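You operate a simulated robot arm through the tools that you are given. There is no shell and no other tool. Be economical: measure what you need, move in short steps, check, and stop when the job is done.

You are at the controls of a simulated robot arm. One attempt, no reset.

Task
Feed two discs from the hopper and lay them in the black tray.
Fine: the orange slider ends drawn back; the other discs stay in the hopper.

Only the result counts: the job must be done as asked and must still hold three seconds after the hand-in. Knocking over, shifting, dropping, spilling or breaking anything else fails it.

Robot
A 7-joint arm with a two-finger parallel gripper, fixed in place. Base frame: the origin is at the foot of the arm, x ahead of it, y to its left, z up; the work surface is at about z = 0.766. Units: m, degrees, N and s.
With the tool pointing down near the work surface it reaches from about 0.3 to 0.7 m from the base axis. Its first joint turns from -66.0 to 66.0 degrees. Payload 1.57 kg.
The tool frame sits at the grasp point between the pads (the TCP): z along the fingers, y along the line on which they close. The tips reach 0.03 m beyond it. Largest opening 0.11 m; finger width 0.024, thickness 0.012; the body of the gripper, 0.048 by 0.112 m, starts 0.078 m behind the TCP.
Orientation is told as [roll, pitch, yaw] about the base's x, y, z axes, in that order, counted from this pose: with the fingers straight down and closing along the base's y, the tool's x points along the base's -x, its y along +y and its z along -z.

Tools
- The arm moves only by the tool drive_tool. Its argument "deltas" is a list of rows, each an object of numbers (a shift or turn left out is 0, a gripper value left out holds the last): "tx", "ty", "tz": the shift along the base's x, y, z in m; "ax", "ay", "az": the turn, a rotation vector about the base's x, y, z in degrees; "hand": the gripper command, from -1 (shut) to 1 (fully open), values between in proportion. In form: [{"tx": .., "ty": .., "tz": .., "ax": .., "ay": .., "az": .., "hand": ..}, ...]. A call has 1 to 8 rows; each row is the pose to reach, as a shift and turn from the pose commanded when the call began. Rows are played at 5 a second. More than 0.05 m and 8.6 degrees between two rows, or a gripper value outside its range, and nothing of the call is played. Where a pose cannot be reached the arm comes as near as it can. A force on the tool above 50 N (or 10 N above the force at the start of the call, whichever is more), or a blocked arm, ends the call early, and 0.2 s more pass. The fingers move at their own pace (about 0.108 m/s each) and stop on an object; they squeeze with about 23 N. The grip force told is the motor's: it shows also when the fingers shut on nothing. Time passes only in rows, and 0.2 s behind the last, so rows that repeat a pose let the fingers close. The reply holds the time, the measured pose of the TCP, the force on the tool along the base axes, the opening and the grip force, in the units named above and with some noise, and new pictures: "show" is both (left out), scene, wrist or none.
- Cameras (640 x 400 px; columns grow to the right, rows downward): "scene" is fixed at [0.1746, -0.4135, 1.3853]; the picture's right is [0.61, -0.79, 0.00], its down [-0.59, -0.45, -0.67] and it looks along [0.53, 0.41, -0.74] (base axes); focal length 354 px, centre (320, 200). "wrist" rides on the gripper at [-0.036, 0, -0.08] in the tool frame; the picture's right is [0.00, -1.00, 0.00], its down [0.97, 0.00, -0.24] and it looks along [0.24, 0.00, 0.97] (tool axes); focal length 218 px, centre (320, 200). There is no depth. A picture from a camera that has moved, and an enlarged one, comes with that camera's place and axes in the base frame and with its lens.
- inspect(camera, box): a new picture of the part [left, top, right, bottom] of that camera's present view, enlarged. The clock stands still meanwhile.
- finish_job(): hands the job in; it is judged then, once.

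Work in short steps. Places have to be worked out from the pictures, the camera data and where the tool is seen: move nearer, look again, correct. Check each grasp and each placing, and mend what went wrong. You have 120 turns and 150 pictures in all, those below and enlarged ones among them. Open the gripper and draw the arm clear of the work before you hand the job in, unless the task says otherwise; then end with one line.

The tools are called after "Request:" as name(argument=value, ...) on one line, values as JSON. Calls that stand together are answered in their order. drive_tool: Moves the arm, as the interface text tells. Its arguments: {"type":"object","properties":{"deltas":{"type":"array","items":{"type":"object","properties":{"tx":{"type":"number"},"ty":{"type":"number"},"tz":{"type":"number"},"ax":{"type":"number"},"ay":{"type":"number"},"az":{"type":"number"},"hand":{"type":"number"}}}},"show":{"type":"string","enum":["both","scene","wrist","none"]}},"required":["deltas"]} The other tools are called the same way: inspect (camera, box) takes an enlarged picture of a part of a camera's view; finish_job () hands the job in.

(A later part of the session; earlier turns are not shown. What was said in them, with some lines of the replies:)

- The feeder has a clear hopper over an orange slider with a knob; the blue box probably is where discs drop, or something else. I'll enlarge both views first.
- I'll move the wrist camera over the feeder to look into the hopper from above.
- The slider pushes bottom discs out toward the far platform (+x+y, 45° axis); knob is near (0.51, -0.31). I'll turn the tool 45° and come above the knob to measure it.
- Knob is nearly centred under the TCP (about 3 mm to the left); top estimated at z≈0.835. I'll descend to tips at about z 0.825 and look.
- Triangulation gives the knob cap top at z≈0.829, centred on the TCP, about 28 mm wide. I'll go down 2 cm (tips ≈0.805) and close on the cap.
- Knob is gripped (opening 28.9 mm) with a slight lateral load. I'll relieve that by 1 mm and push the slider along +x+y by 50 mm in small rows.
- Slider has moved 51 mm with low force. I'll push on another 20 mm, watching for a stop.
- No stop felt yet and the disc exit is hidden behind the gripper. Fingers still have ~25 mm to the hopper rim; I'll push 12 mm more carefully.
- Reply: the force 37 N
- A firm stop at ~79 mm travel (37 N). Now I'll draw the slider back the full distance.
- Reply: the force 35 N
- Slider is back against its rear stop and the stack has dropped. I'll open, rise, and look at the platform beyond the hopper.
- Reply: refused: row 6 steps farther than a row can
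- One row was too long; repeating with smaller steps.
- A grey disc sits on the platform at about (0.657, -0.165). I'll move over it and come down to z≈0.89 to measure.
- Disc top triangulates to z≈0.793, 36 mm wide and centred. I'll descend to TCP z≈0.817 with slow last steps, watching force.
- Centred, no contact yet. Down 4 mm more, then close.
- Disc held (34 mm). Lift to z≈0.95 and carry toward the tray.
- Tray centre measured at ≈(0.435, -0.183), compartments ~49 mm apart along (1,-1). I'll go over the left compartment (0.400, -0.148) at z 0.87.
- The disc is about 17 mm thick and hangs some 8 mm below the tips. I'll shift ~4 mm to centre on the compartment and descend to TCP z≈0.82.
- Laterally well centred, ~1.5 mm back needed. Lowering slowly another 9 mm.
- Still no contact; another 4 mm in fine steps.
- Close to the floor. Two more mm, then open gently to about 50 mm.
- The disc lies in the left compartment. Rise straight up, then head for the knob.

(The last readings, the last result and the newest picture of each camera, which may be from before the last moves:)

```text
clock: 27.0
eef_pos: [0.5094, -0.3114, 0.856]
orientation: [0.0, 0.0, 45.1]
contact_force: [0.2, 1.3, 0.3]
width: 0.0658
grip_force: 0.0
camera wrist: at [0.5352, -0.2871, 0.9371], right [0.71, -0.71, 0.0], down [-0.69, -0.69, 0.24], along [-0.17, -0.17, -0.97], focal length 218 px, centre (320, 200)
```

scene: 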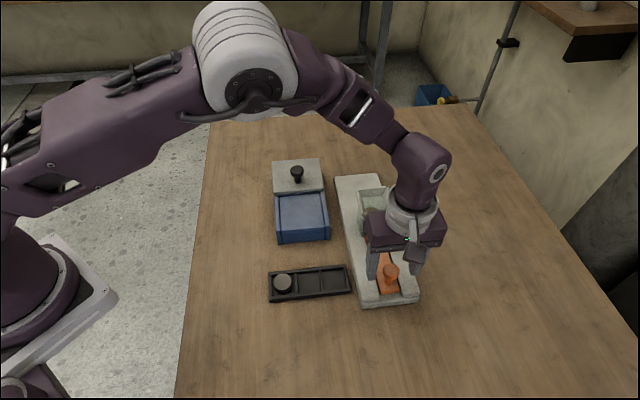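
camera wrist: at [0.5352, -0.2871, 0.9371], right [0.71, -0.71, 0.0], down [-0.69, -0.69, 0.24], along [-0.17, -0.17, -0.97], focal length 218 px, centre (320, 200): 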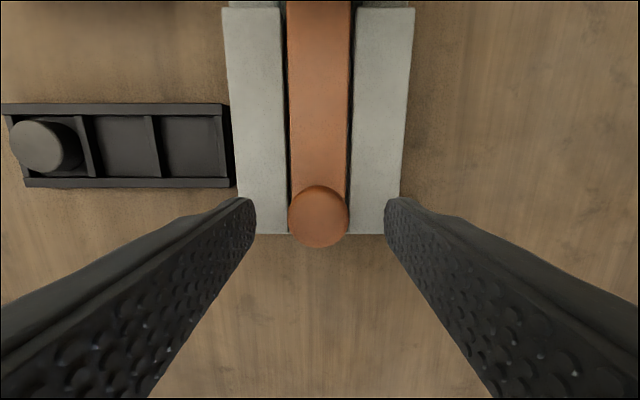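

Knob centred. Descend 23 mm and close, as before.

Request:
drive_tool(deltas=[{"tz": -0.012}, {"tz": -0.023}, {"tz": -0.023, "hand": -0.3}, {"tz": -0.023, "hand": -1}, {"tz": -0.023, "hand": -1}], show="wrist")

```text
clock: 28.2
eef_pos: [0.5092, -0.3111, 0.8326]
orientation: [0.2, 0.0, 45.0]
contact_force: [-13.0, 13.6, 6.5]
width: 0.0288
grip_force: 38.8
camera wrist: at [0.535, -0.2866, 0.9138], right [0.71, -0.71, 0.0], down [-0.69, -0.69, 0.24], along [-0.17, -0.17, -0.97], focal length 218 px, centre (320, 200)
```

wrist: 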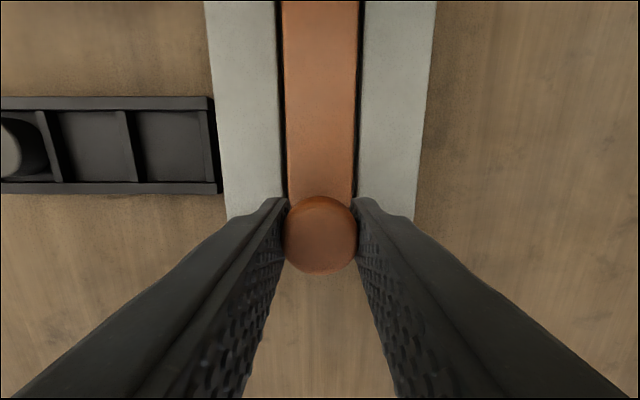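

Gripped; lateral load reversed this time, so shift 1.2 mm the other way and push the slider forward to the stop.

Request:
drive_tool(deltas=[{"tx": -0.0012, "ty": 0.0012}, {"tx": 0.0075, "ty": 0.0097}, {"tx": 0.016, "ty": 0.0182}, {"tx": 0.0245, "ty": 0.0267}, {"tx": 0.033, "ty": 0.0352}, {"tx": 0.0415, "ty": 0.0437}, {"tx": 0.049, "ty": 0.0512}, {"tx": 0.0555, "ty": 0.0577}])

```text
clock: 30.0
eef_pos: [0.56, -0.2588, 0.8329]
orientation: [0.3, 0.6, 44.8]
contact_force: [-40.1, -10.6, -2.6]
width: 0.0295
grip_force: 38.7
camera wrist: at [0.5877, -0.2343, 0.9137], right [0.71, -0.71, -0.01], down [-0.69, -0.68, 0.25], along [-0.18, -0.17, -0.97], focal length 218 px, centre (320, 200)
```

scene: 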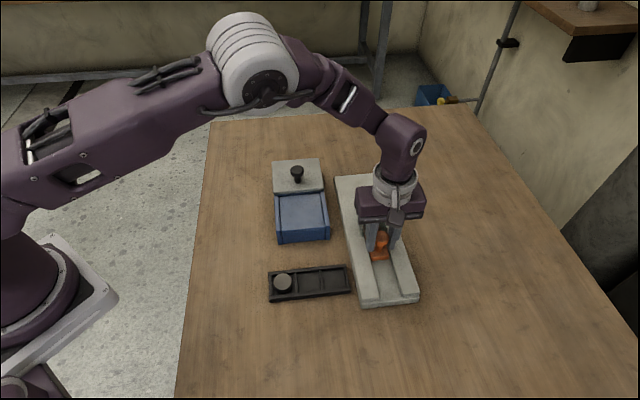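
wrist: 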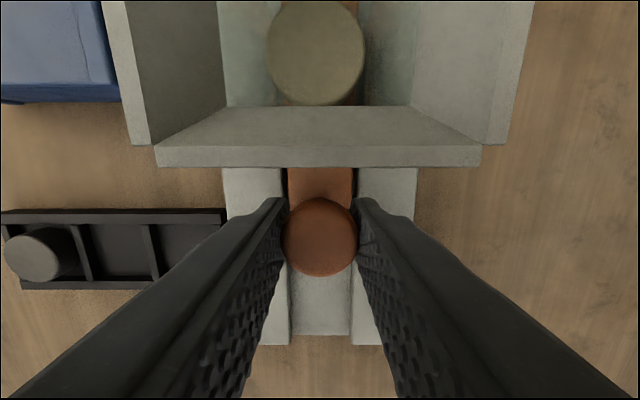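

Travel 73 mm with 41 N, part of it lateral. I'll relieve the lateral load and then nudge forward slightly to make sure it's at the stop.

Request:
drive_tool(deltas=[{"tx": -0.0015, "ty": 0.0015}, {"tx": -0.0015, "ty": 0.0015}, {"tx": 0.0, "ty": 0.003}, {"tx": 0.0015, "ty": 0.0045}], show="wrist")

```text
clock: 31.0
eef_pos: [0.5658, -0.2538, 0.8336]
orientation: [-0.2, 0.1, 44.8]
contact_force: [-24.7, -25.8, 3.0]
width: 0.029
grip_force: 38.3
camera wrist: at [0.592, -0.2289, 0.9153], right [0.71, -0.71, 0.0], down [-0.69, -0.68, 0.24], along [-0.17, -0.17, -0.97], focal length 218 px, centre (320, 200)
```

wrist: 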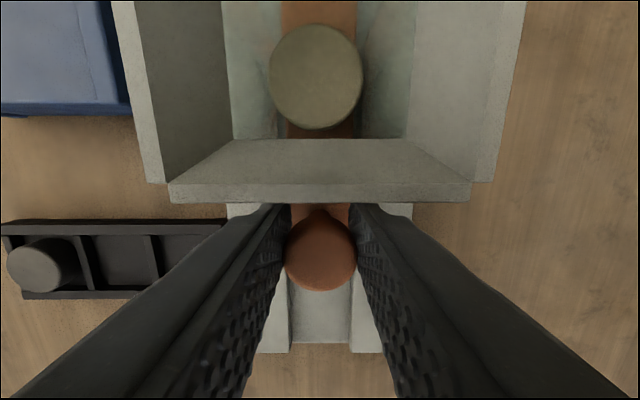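

At the forward stop, like before. Draw the slider back fully.

Request:
drive_tool(deltas=[{"tx": -0.009, "ty": -0.009}, {"tx": -0.019, "ty": -0.019}, {"tx": -0.029, "ty": -0.029}, {"tx": -0.039, "ty": -0.04}, {"tx": -0.049, "ty": -0.05}, {"tx": -0.0585, "ty": -0.0605}, {"tx": -0.0585, "ty": -0.0605}])

```text
clock: 32.6
eef_pos: [0.5118, -0.3083, 0.834]
orientation: [-0.3, -0.5, 45.2]
contact_force: [35.5, 13.2, 7.9]
width: 0.0296
grip_force: 39.3
camera wrist: at [0.537, -0.2832, 0.9151], right [0.71, -0.71, 0.0], down [-0.69, -0.69, 0.23], along [-0.16, -0.17, -0.97], focal length 218 px, centre (320, 200)
```

scene: 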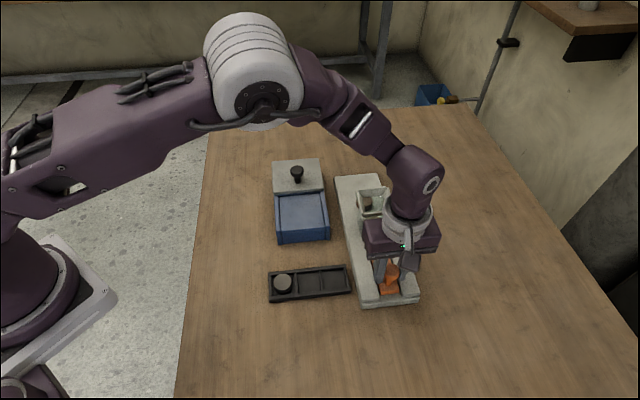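
wrist: 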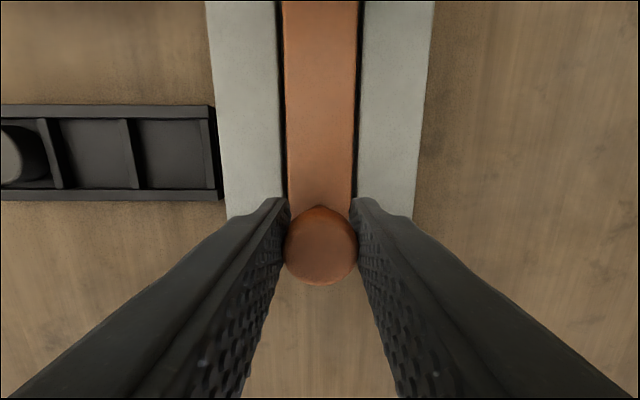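

Slider back at the rear stop. Open, rise and look at the platform.

Request:
drive_tool(deltas=[{"hand": -0.2}, {"hand": 0.2}, {"tz": 0.03, "hand": 0.2}, {"tz": 0.07}, {"tz": 0.11}, {"tz": 0.14, "tx": 0.02, "ty": 0.02}, {"tz": 0.15, "tx": 0.05, "ty": 0.05}, {"tz": 0.15, "tx": 0.08, "ty": 0.08}])

Request:
inspect(camera="wrist", box=[220, 0, 420, 200])

```text
clock: 34.4
eef_pos: [0.5919, -0.2284, 0.9829]
orientation: [0.0, 0.1, 45.0]
contact_force: [-0.6, 1.2, -0.6]
width: 0.0659
grip_force: 0.0
camera wrist: at [0.6171, -0.2043, 1.0639], right [0.71, -0.71, 0.0], down [-0.69, -0.69, 0.24], along [-0.17, -0.17, -0.97], focal length 218 px, centre (320, 200)
```

scene: 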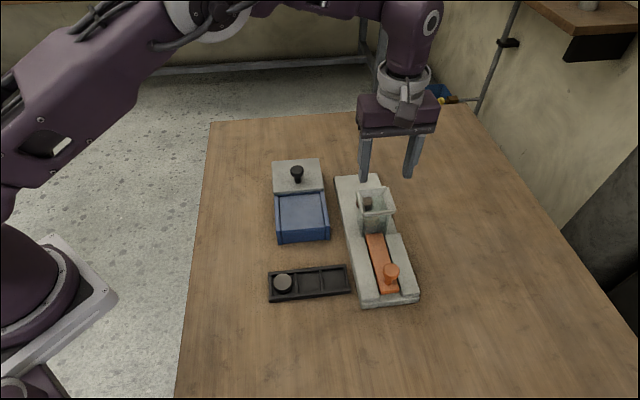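
wrist: 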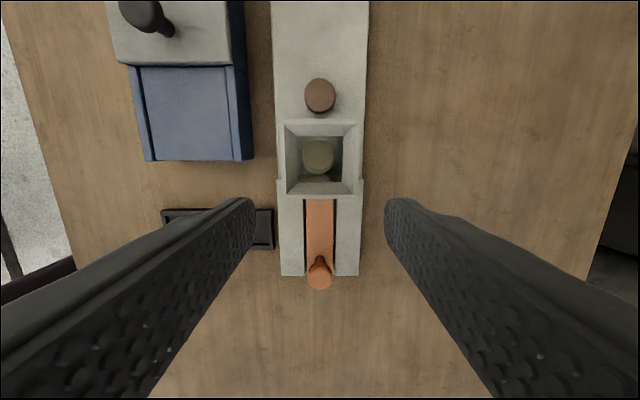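

```text
2.00 times, centred on (320, 100) of wrist
camera zoom: at [0.6171, -0.2043, 1.0639], right [0.71, -0.71, 0.0], down [-0.69, -0.69, 0.24], along [-0.17, -0.17, -0.97], focal length 436 px, centre (320, 400)
```

zoom: 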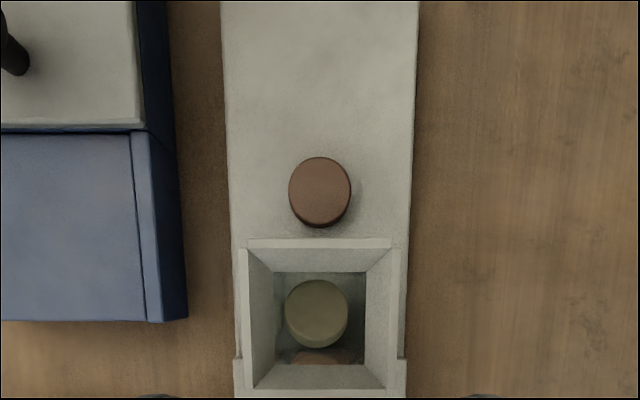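

The brown second disc lies at the same spot. Move over it and descend to z≈0.817.

Request:
drive_tool(deltas=[{"tx": 0.03, "ty": 0.029}, {"tx": 0.06, "ty": 0.058}, {"tx": 0.066, "ty": 0.0644, "tz": -0.03}, {"tx": 0.066, "ty": 0.0644, "tz": -0.07}, {"tx": 0.066, "ty": 0.0644, "tz": -0.11}, {"tx": 0.066, "ty": 0.0644, "tz": -0.145}, {"tx": 0.066, "ty": 0.0644, "tz": -0.165}, {"tx": 0.066, "ty": 0.0644, "tz": -0.165}], show="wrist")

```text
clock: 36.2
eef_pos: [0.6545, -0.1659, 0.8182]
orientation: [0.0, 0.0, 45.1]
contact_force: [-0.6, -0.2, -0.7]
width: 0.0658
grip_force: 0.0
camera wrist: at [0.6802, -0.1413, 0.899], right [0.71, -0.71, 0.0], down [-0.69, -0.69, 0.24], along [-0.17, -0.17, -0.97], focal length 218 px, centre (320, 200)
```

wrist: 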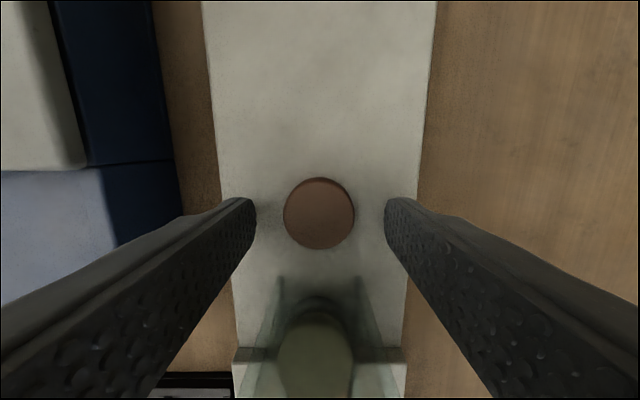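

Need 3.5 mm forward, then 5 mm down and close.

Request:
drive_tool(deltas=[{"tx": 0.0025, "ty": 0.002}, {"tx": 0.0025, "ty": 0.002, "tz": -0.003}, {"tx": 0.0025, "ty": 0.002, "tz": -0.005, "hand": 0}, {"tx": 0.0025, "ty": 0.002, "tz": -0.005, "hand": -0.3}, {"tx": 0.0025, "ty": 0.002, "tz": -0.005, "hand": -0.6}, {"tx": 0.0025, "ty": 0.002, "tz": -0.005, "hand": -1}, {"tx": 0.0025, "ty": 0.002, "tz": -0.005, "hand": -1}], show="wrist")

```text
clock: 37.8
eef_pos: [0.6576, -0.1644, 0.8135]
orientation: [0.0, 0.0, 45.0]
contact_force: [0.2, -1.0, -0.1]
width: 0.0345
grip_force: 23.2
camera wrist: at [0.6831, -0.1395, 0.8944], right [0.71, -0.71, 0.0], down [-0.69, -0.69, 0.24], along [-0.17, -0.17, -0.97], focal length 218 px, centre (320, 200)
```

wrist: 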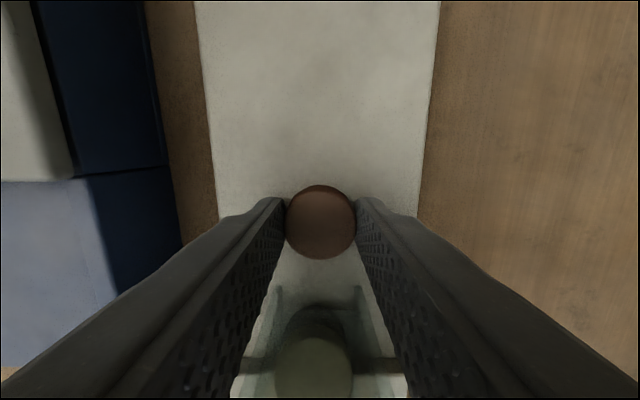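

Gripped (34.5 mm). I'll use the right-hand compartment (≈(0.4675, -0.2177)), leaving finger room beside the first disc. Lift and carry.

Request:
drive_tool(deltas=[{"tz": 0.02}, {"tz": 0.055}, {"tz": 0.1}, {"tz": 0.137}, {"tz": 0.137, "tx": -0.045, "ty": -0.012}, {"tz": 0.137, "tx": -0.09, "ty": -0.025}, {"tz": 0.137, "tx": -0.135, "ty": -0.038}, {"tz": 0.137, "tx": -0.18, "ty": -0.05}], show="none")

Request:
drive_tool(deltas=[{"tx": -0.01, "ty": -0.0033, "tz": -0.02}, {"tx": -0.01, "ty": -0.0033, "tz": -0.05}, {"tx": -0.01, "ty": -0.0033, "tz": -0.08}, {"tx": -0.01, "ty": -0.0033, "tz": -0.08}])

```text
clock: 39.6
eef_pos: [0.4767, -0.214, 0.9509]
orientation: [0.0, 0.0, 45.0]
contact_force: [-0.6, -0.7, -0.1]
width: 0.0349
grip_force: 23.0
```

```text
clock: 40.6
eef_pos: [0.4682, -0.2177, 0.8709]
orientation: [0.0, 0.0, 45.0]
contact_force: [-0.1, -0.2, -0.5]
width: 0.0344
grip_force: 22.5
camera wrist: at [0.493, -0.1925, 0.9519], right [0.71, -0.71, 0.0], down [-0.69, -0.69, 0.24], along [-0.17, -0.17, -0.97], focal length 218 px, centre (320, 200)
```

scene: 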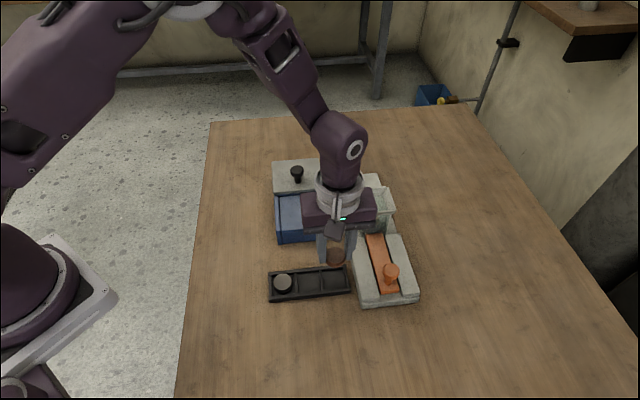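
wrist: 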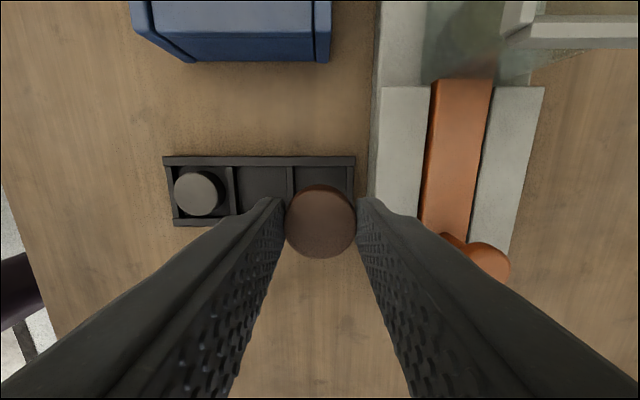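

Well aligned; shift 1.5 mm back and descend to z≈0.815.

Request:
drive_tool(deltas=[{"tx": -0.001, "ty": -0.001, "tz": -0.02}, {"tx": -0.001, "ty": -0.001, "tz": -0.04}, {"tx": -0.001, "ty": -0.001, "tz": -0.05}, {"tx": -0.001, "ty": -0.001, "tz": -0.056}, {"tx": -0.001, "ty": -0.001, "tz": -0.056}], show="wrist")

Request:
inspect(camera="scene", box=[290, 230, 370, 300])

```text
clock: 41.8
eef_pos: [0.4675, -0.2185, 0.8147]
orientation: [0.0, 0.0, 45.0]
contact_force: [0.7, 1.2, 0.0]
width: 0.0344
grip_force: 22.9
camera wrist: at [0.4927, -0.1934, 0.8958], right [0.71, -0.71, 0.0], down [-0.69, -0.69, 0.24], along [-0.17, -0.17, -0.97], focal length 218 px, centre (320, 200)
```

wrist: 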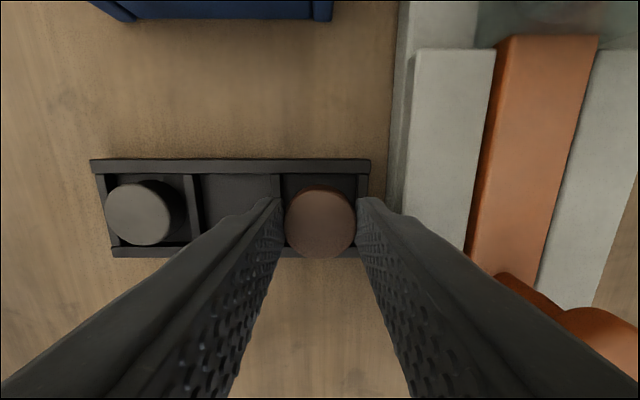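

```text
5.71 times, centred on (330, 265) of scene
camera zoom: at [0.1746, -0.4135, 1.3853], right [0.61, -0.79, 0.0], down [-0.59, -0.45, -0.67], along [0.53, 0.41, -0.74], focal length 2025 px, centre (263, -171)
```

zoom: 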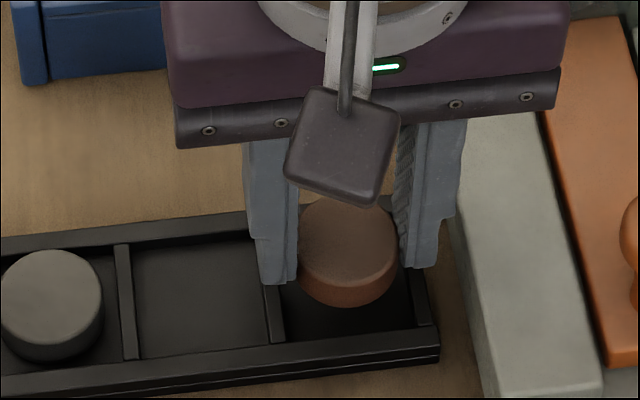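

Centred over the compartment. Lower 10 mm and open gently.

Request:
drive_tool(deltas=[{"tz": -0.003}, {"tz": -0.006}, {"tz": -0.008}, {"tz": -0.01}, {"tz": -0.01, "hand": -0.3}, {"tz": -0.01, "hand": -0.2}, {"tz": -0.01, "hand": -0.15}, {"tz": -0.01, "hand": -0.15}], show="wrist")

Request:
inspect(camera="scene", box=[290, 230, 370, 300])

```text
clock: 43.6
eef_pos: [0.4658, -0.2186, 0.8043]
orientation: [0.0, 0.1, 44.9]
contact_force: [-0.3, -0.3, 0.7]
width: 0.0468
grip_force: 0.0
camera wrist: at [0.4918, -0.1935, 0.8862], right [0.71, -0.71, 0.0], down [-0.69, -0.69, 0.24], along [-0.17, -0.17, -0.97], focal length 218 px, centre (320, 200)
```

wrist: 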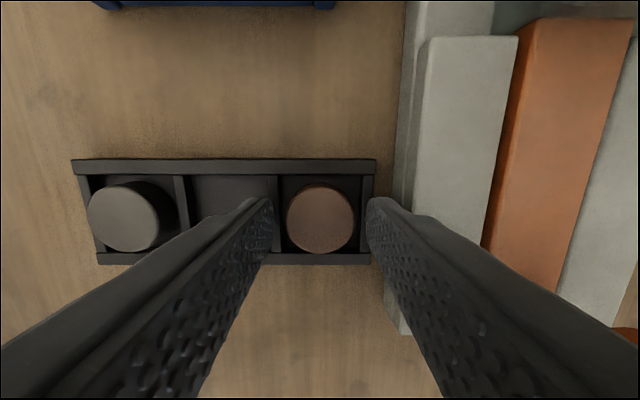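

```text
5.71 times, centred on (330, 265) of scene
camera zoom: at [0.1746, -0.4135, 1.3853], right [0.61, -0.79, 0.0], down [-0.59, -0.45, -0.67], along [0.53, 0.41, -0.74], focal length 2025 px, centre (263, -171)
```

zoom: 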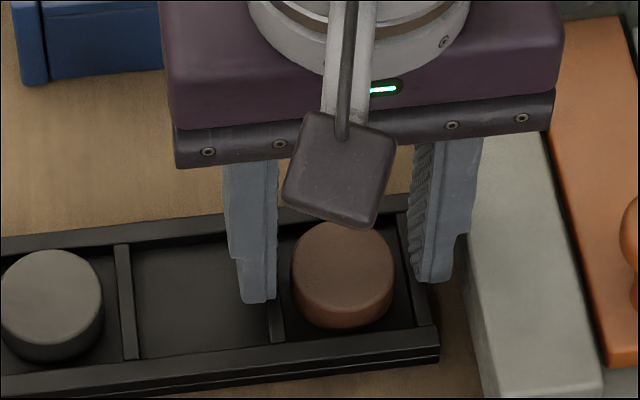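

Both discs are in the tray. Rise straight up and draw clear.

Request:
drive_tool(deltas=[{"tz": 0.04}, {"tz": 0.085}, {"tz": 0.13}, {"tz": 0.175}, {"tz": 0.2, "tx": -0.03, "ty": 0.02, "hand": 0.5}, {"tz": 0.2, "tx": -0.065, "ty": 0.045}, {"tz": 0.2, "tx": -0.09, "ty": 0.06}, {"tz": 0.2, "tx": -0.09, "ty": 0.06}])

Request:
inspect(camera="scene", box=[260, 150, 430, 315])

```text
clock: 45.4
eef_pos: [0.3751, -0.1581, 1.0039]
orientation: [0.0, 0.0, 45.0]
contact_force: [-0.4, 0.7, 0.5]
width: 0.0826
grip_force: 0.0
camera wrist: at [0.4007, -0.1331, 1.0857], right [0.71, -0.71, 0.0], down [-0.69, -0.69, 0.24], along [-0.17, -0.17, -0.97], focal length 218 px, centre (320, 200)
```

scene: 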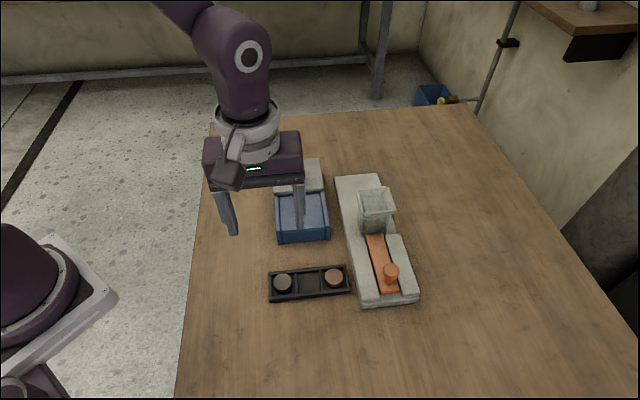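
wrist: 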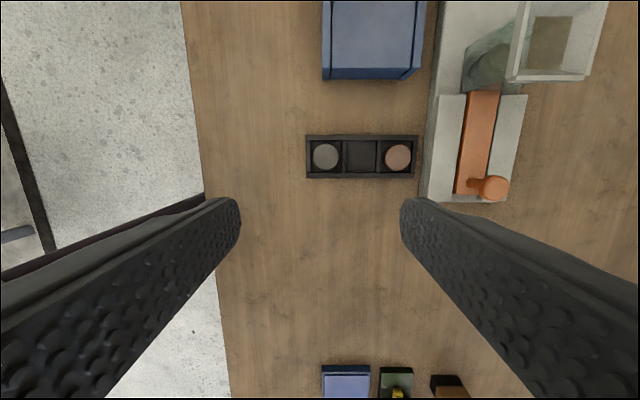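

```text
2.42 times, centred on (345, 232) of scene
camera zoom: at [0.1746, -0.4135, 1.3853], right [0.61, -0.79, 0.0], down [-0.59, -0.45, -0.67], along [0.53, 0.41, -0.74], focal length 859 px, centre (259, 121)
```

zoom: 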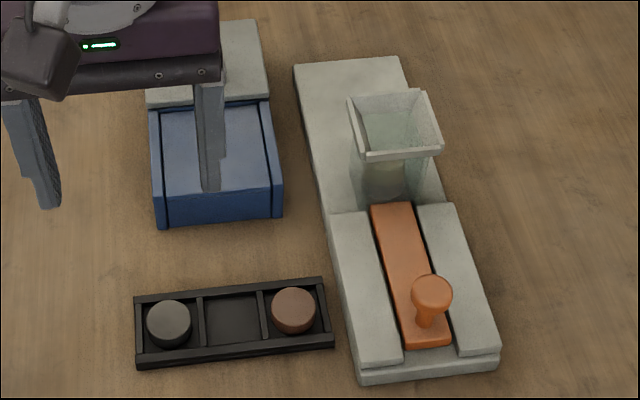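

Two discs lie in the tray, the slider is drawn back, the rest remain in the hopper, and the arm is clear with the gripper open. Handing in.

Request:
finish_job()

```text
The job is handed in.
```

I fed two discs from the hopper and laid them in the black tray, one grey in the left compartment and one brown in the right. The orange slider is drawn back, and the other discs are still in the hopper.
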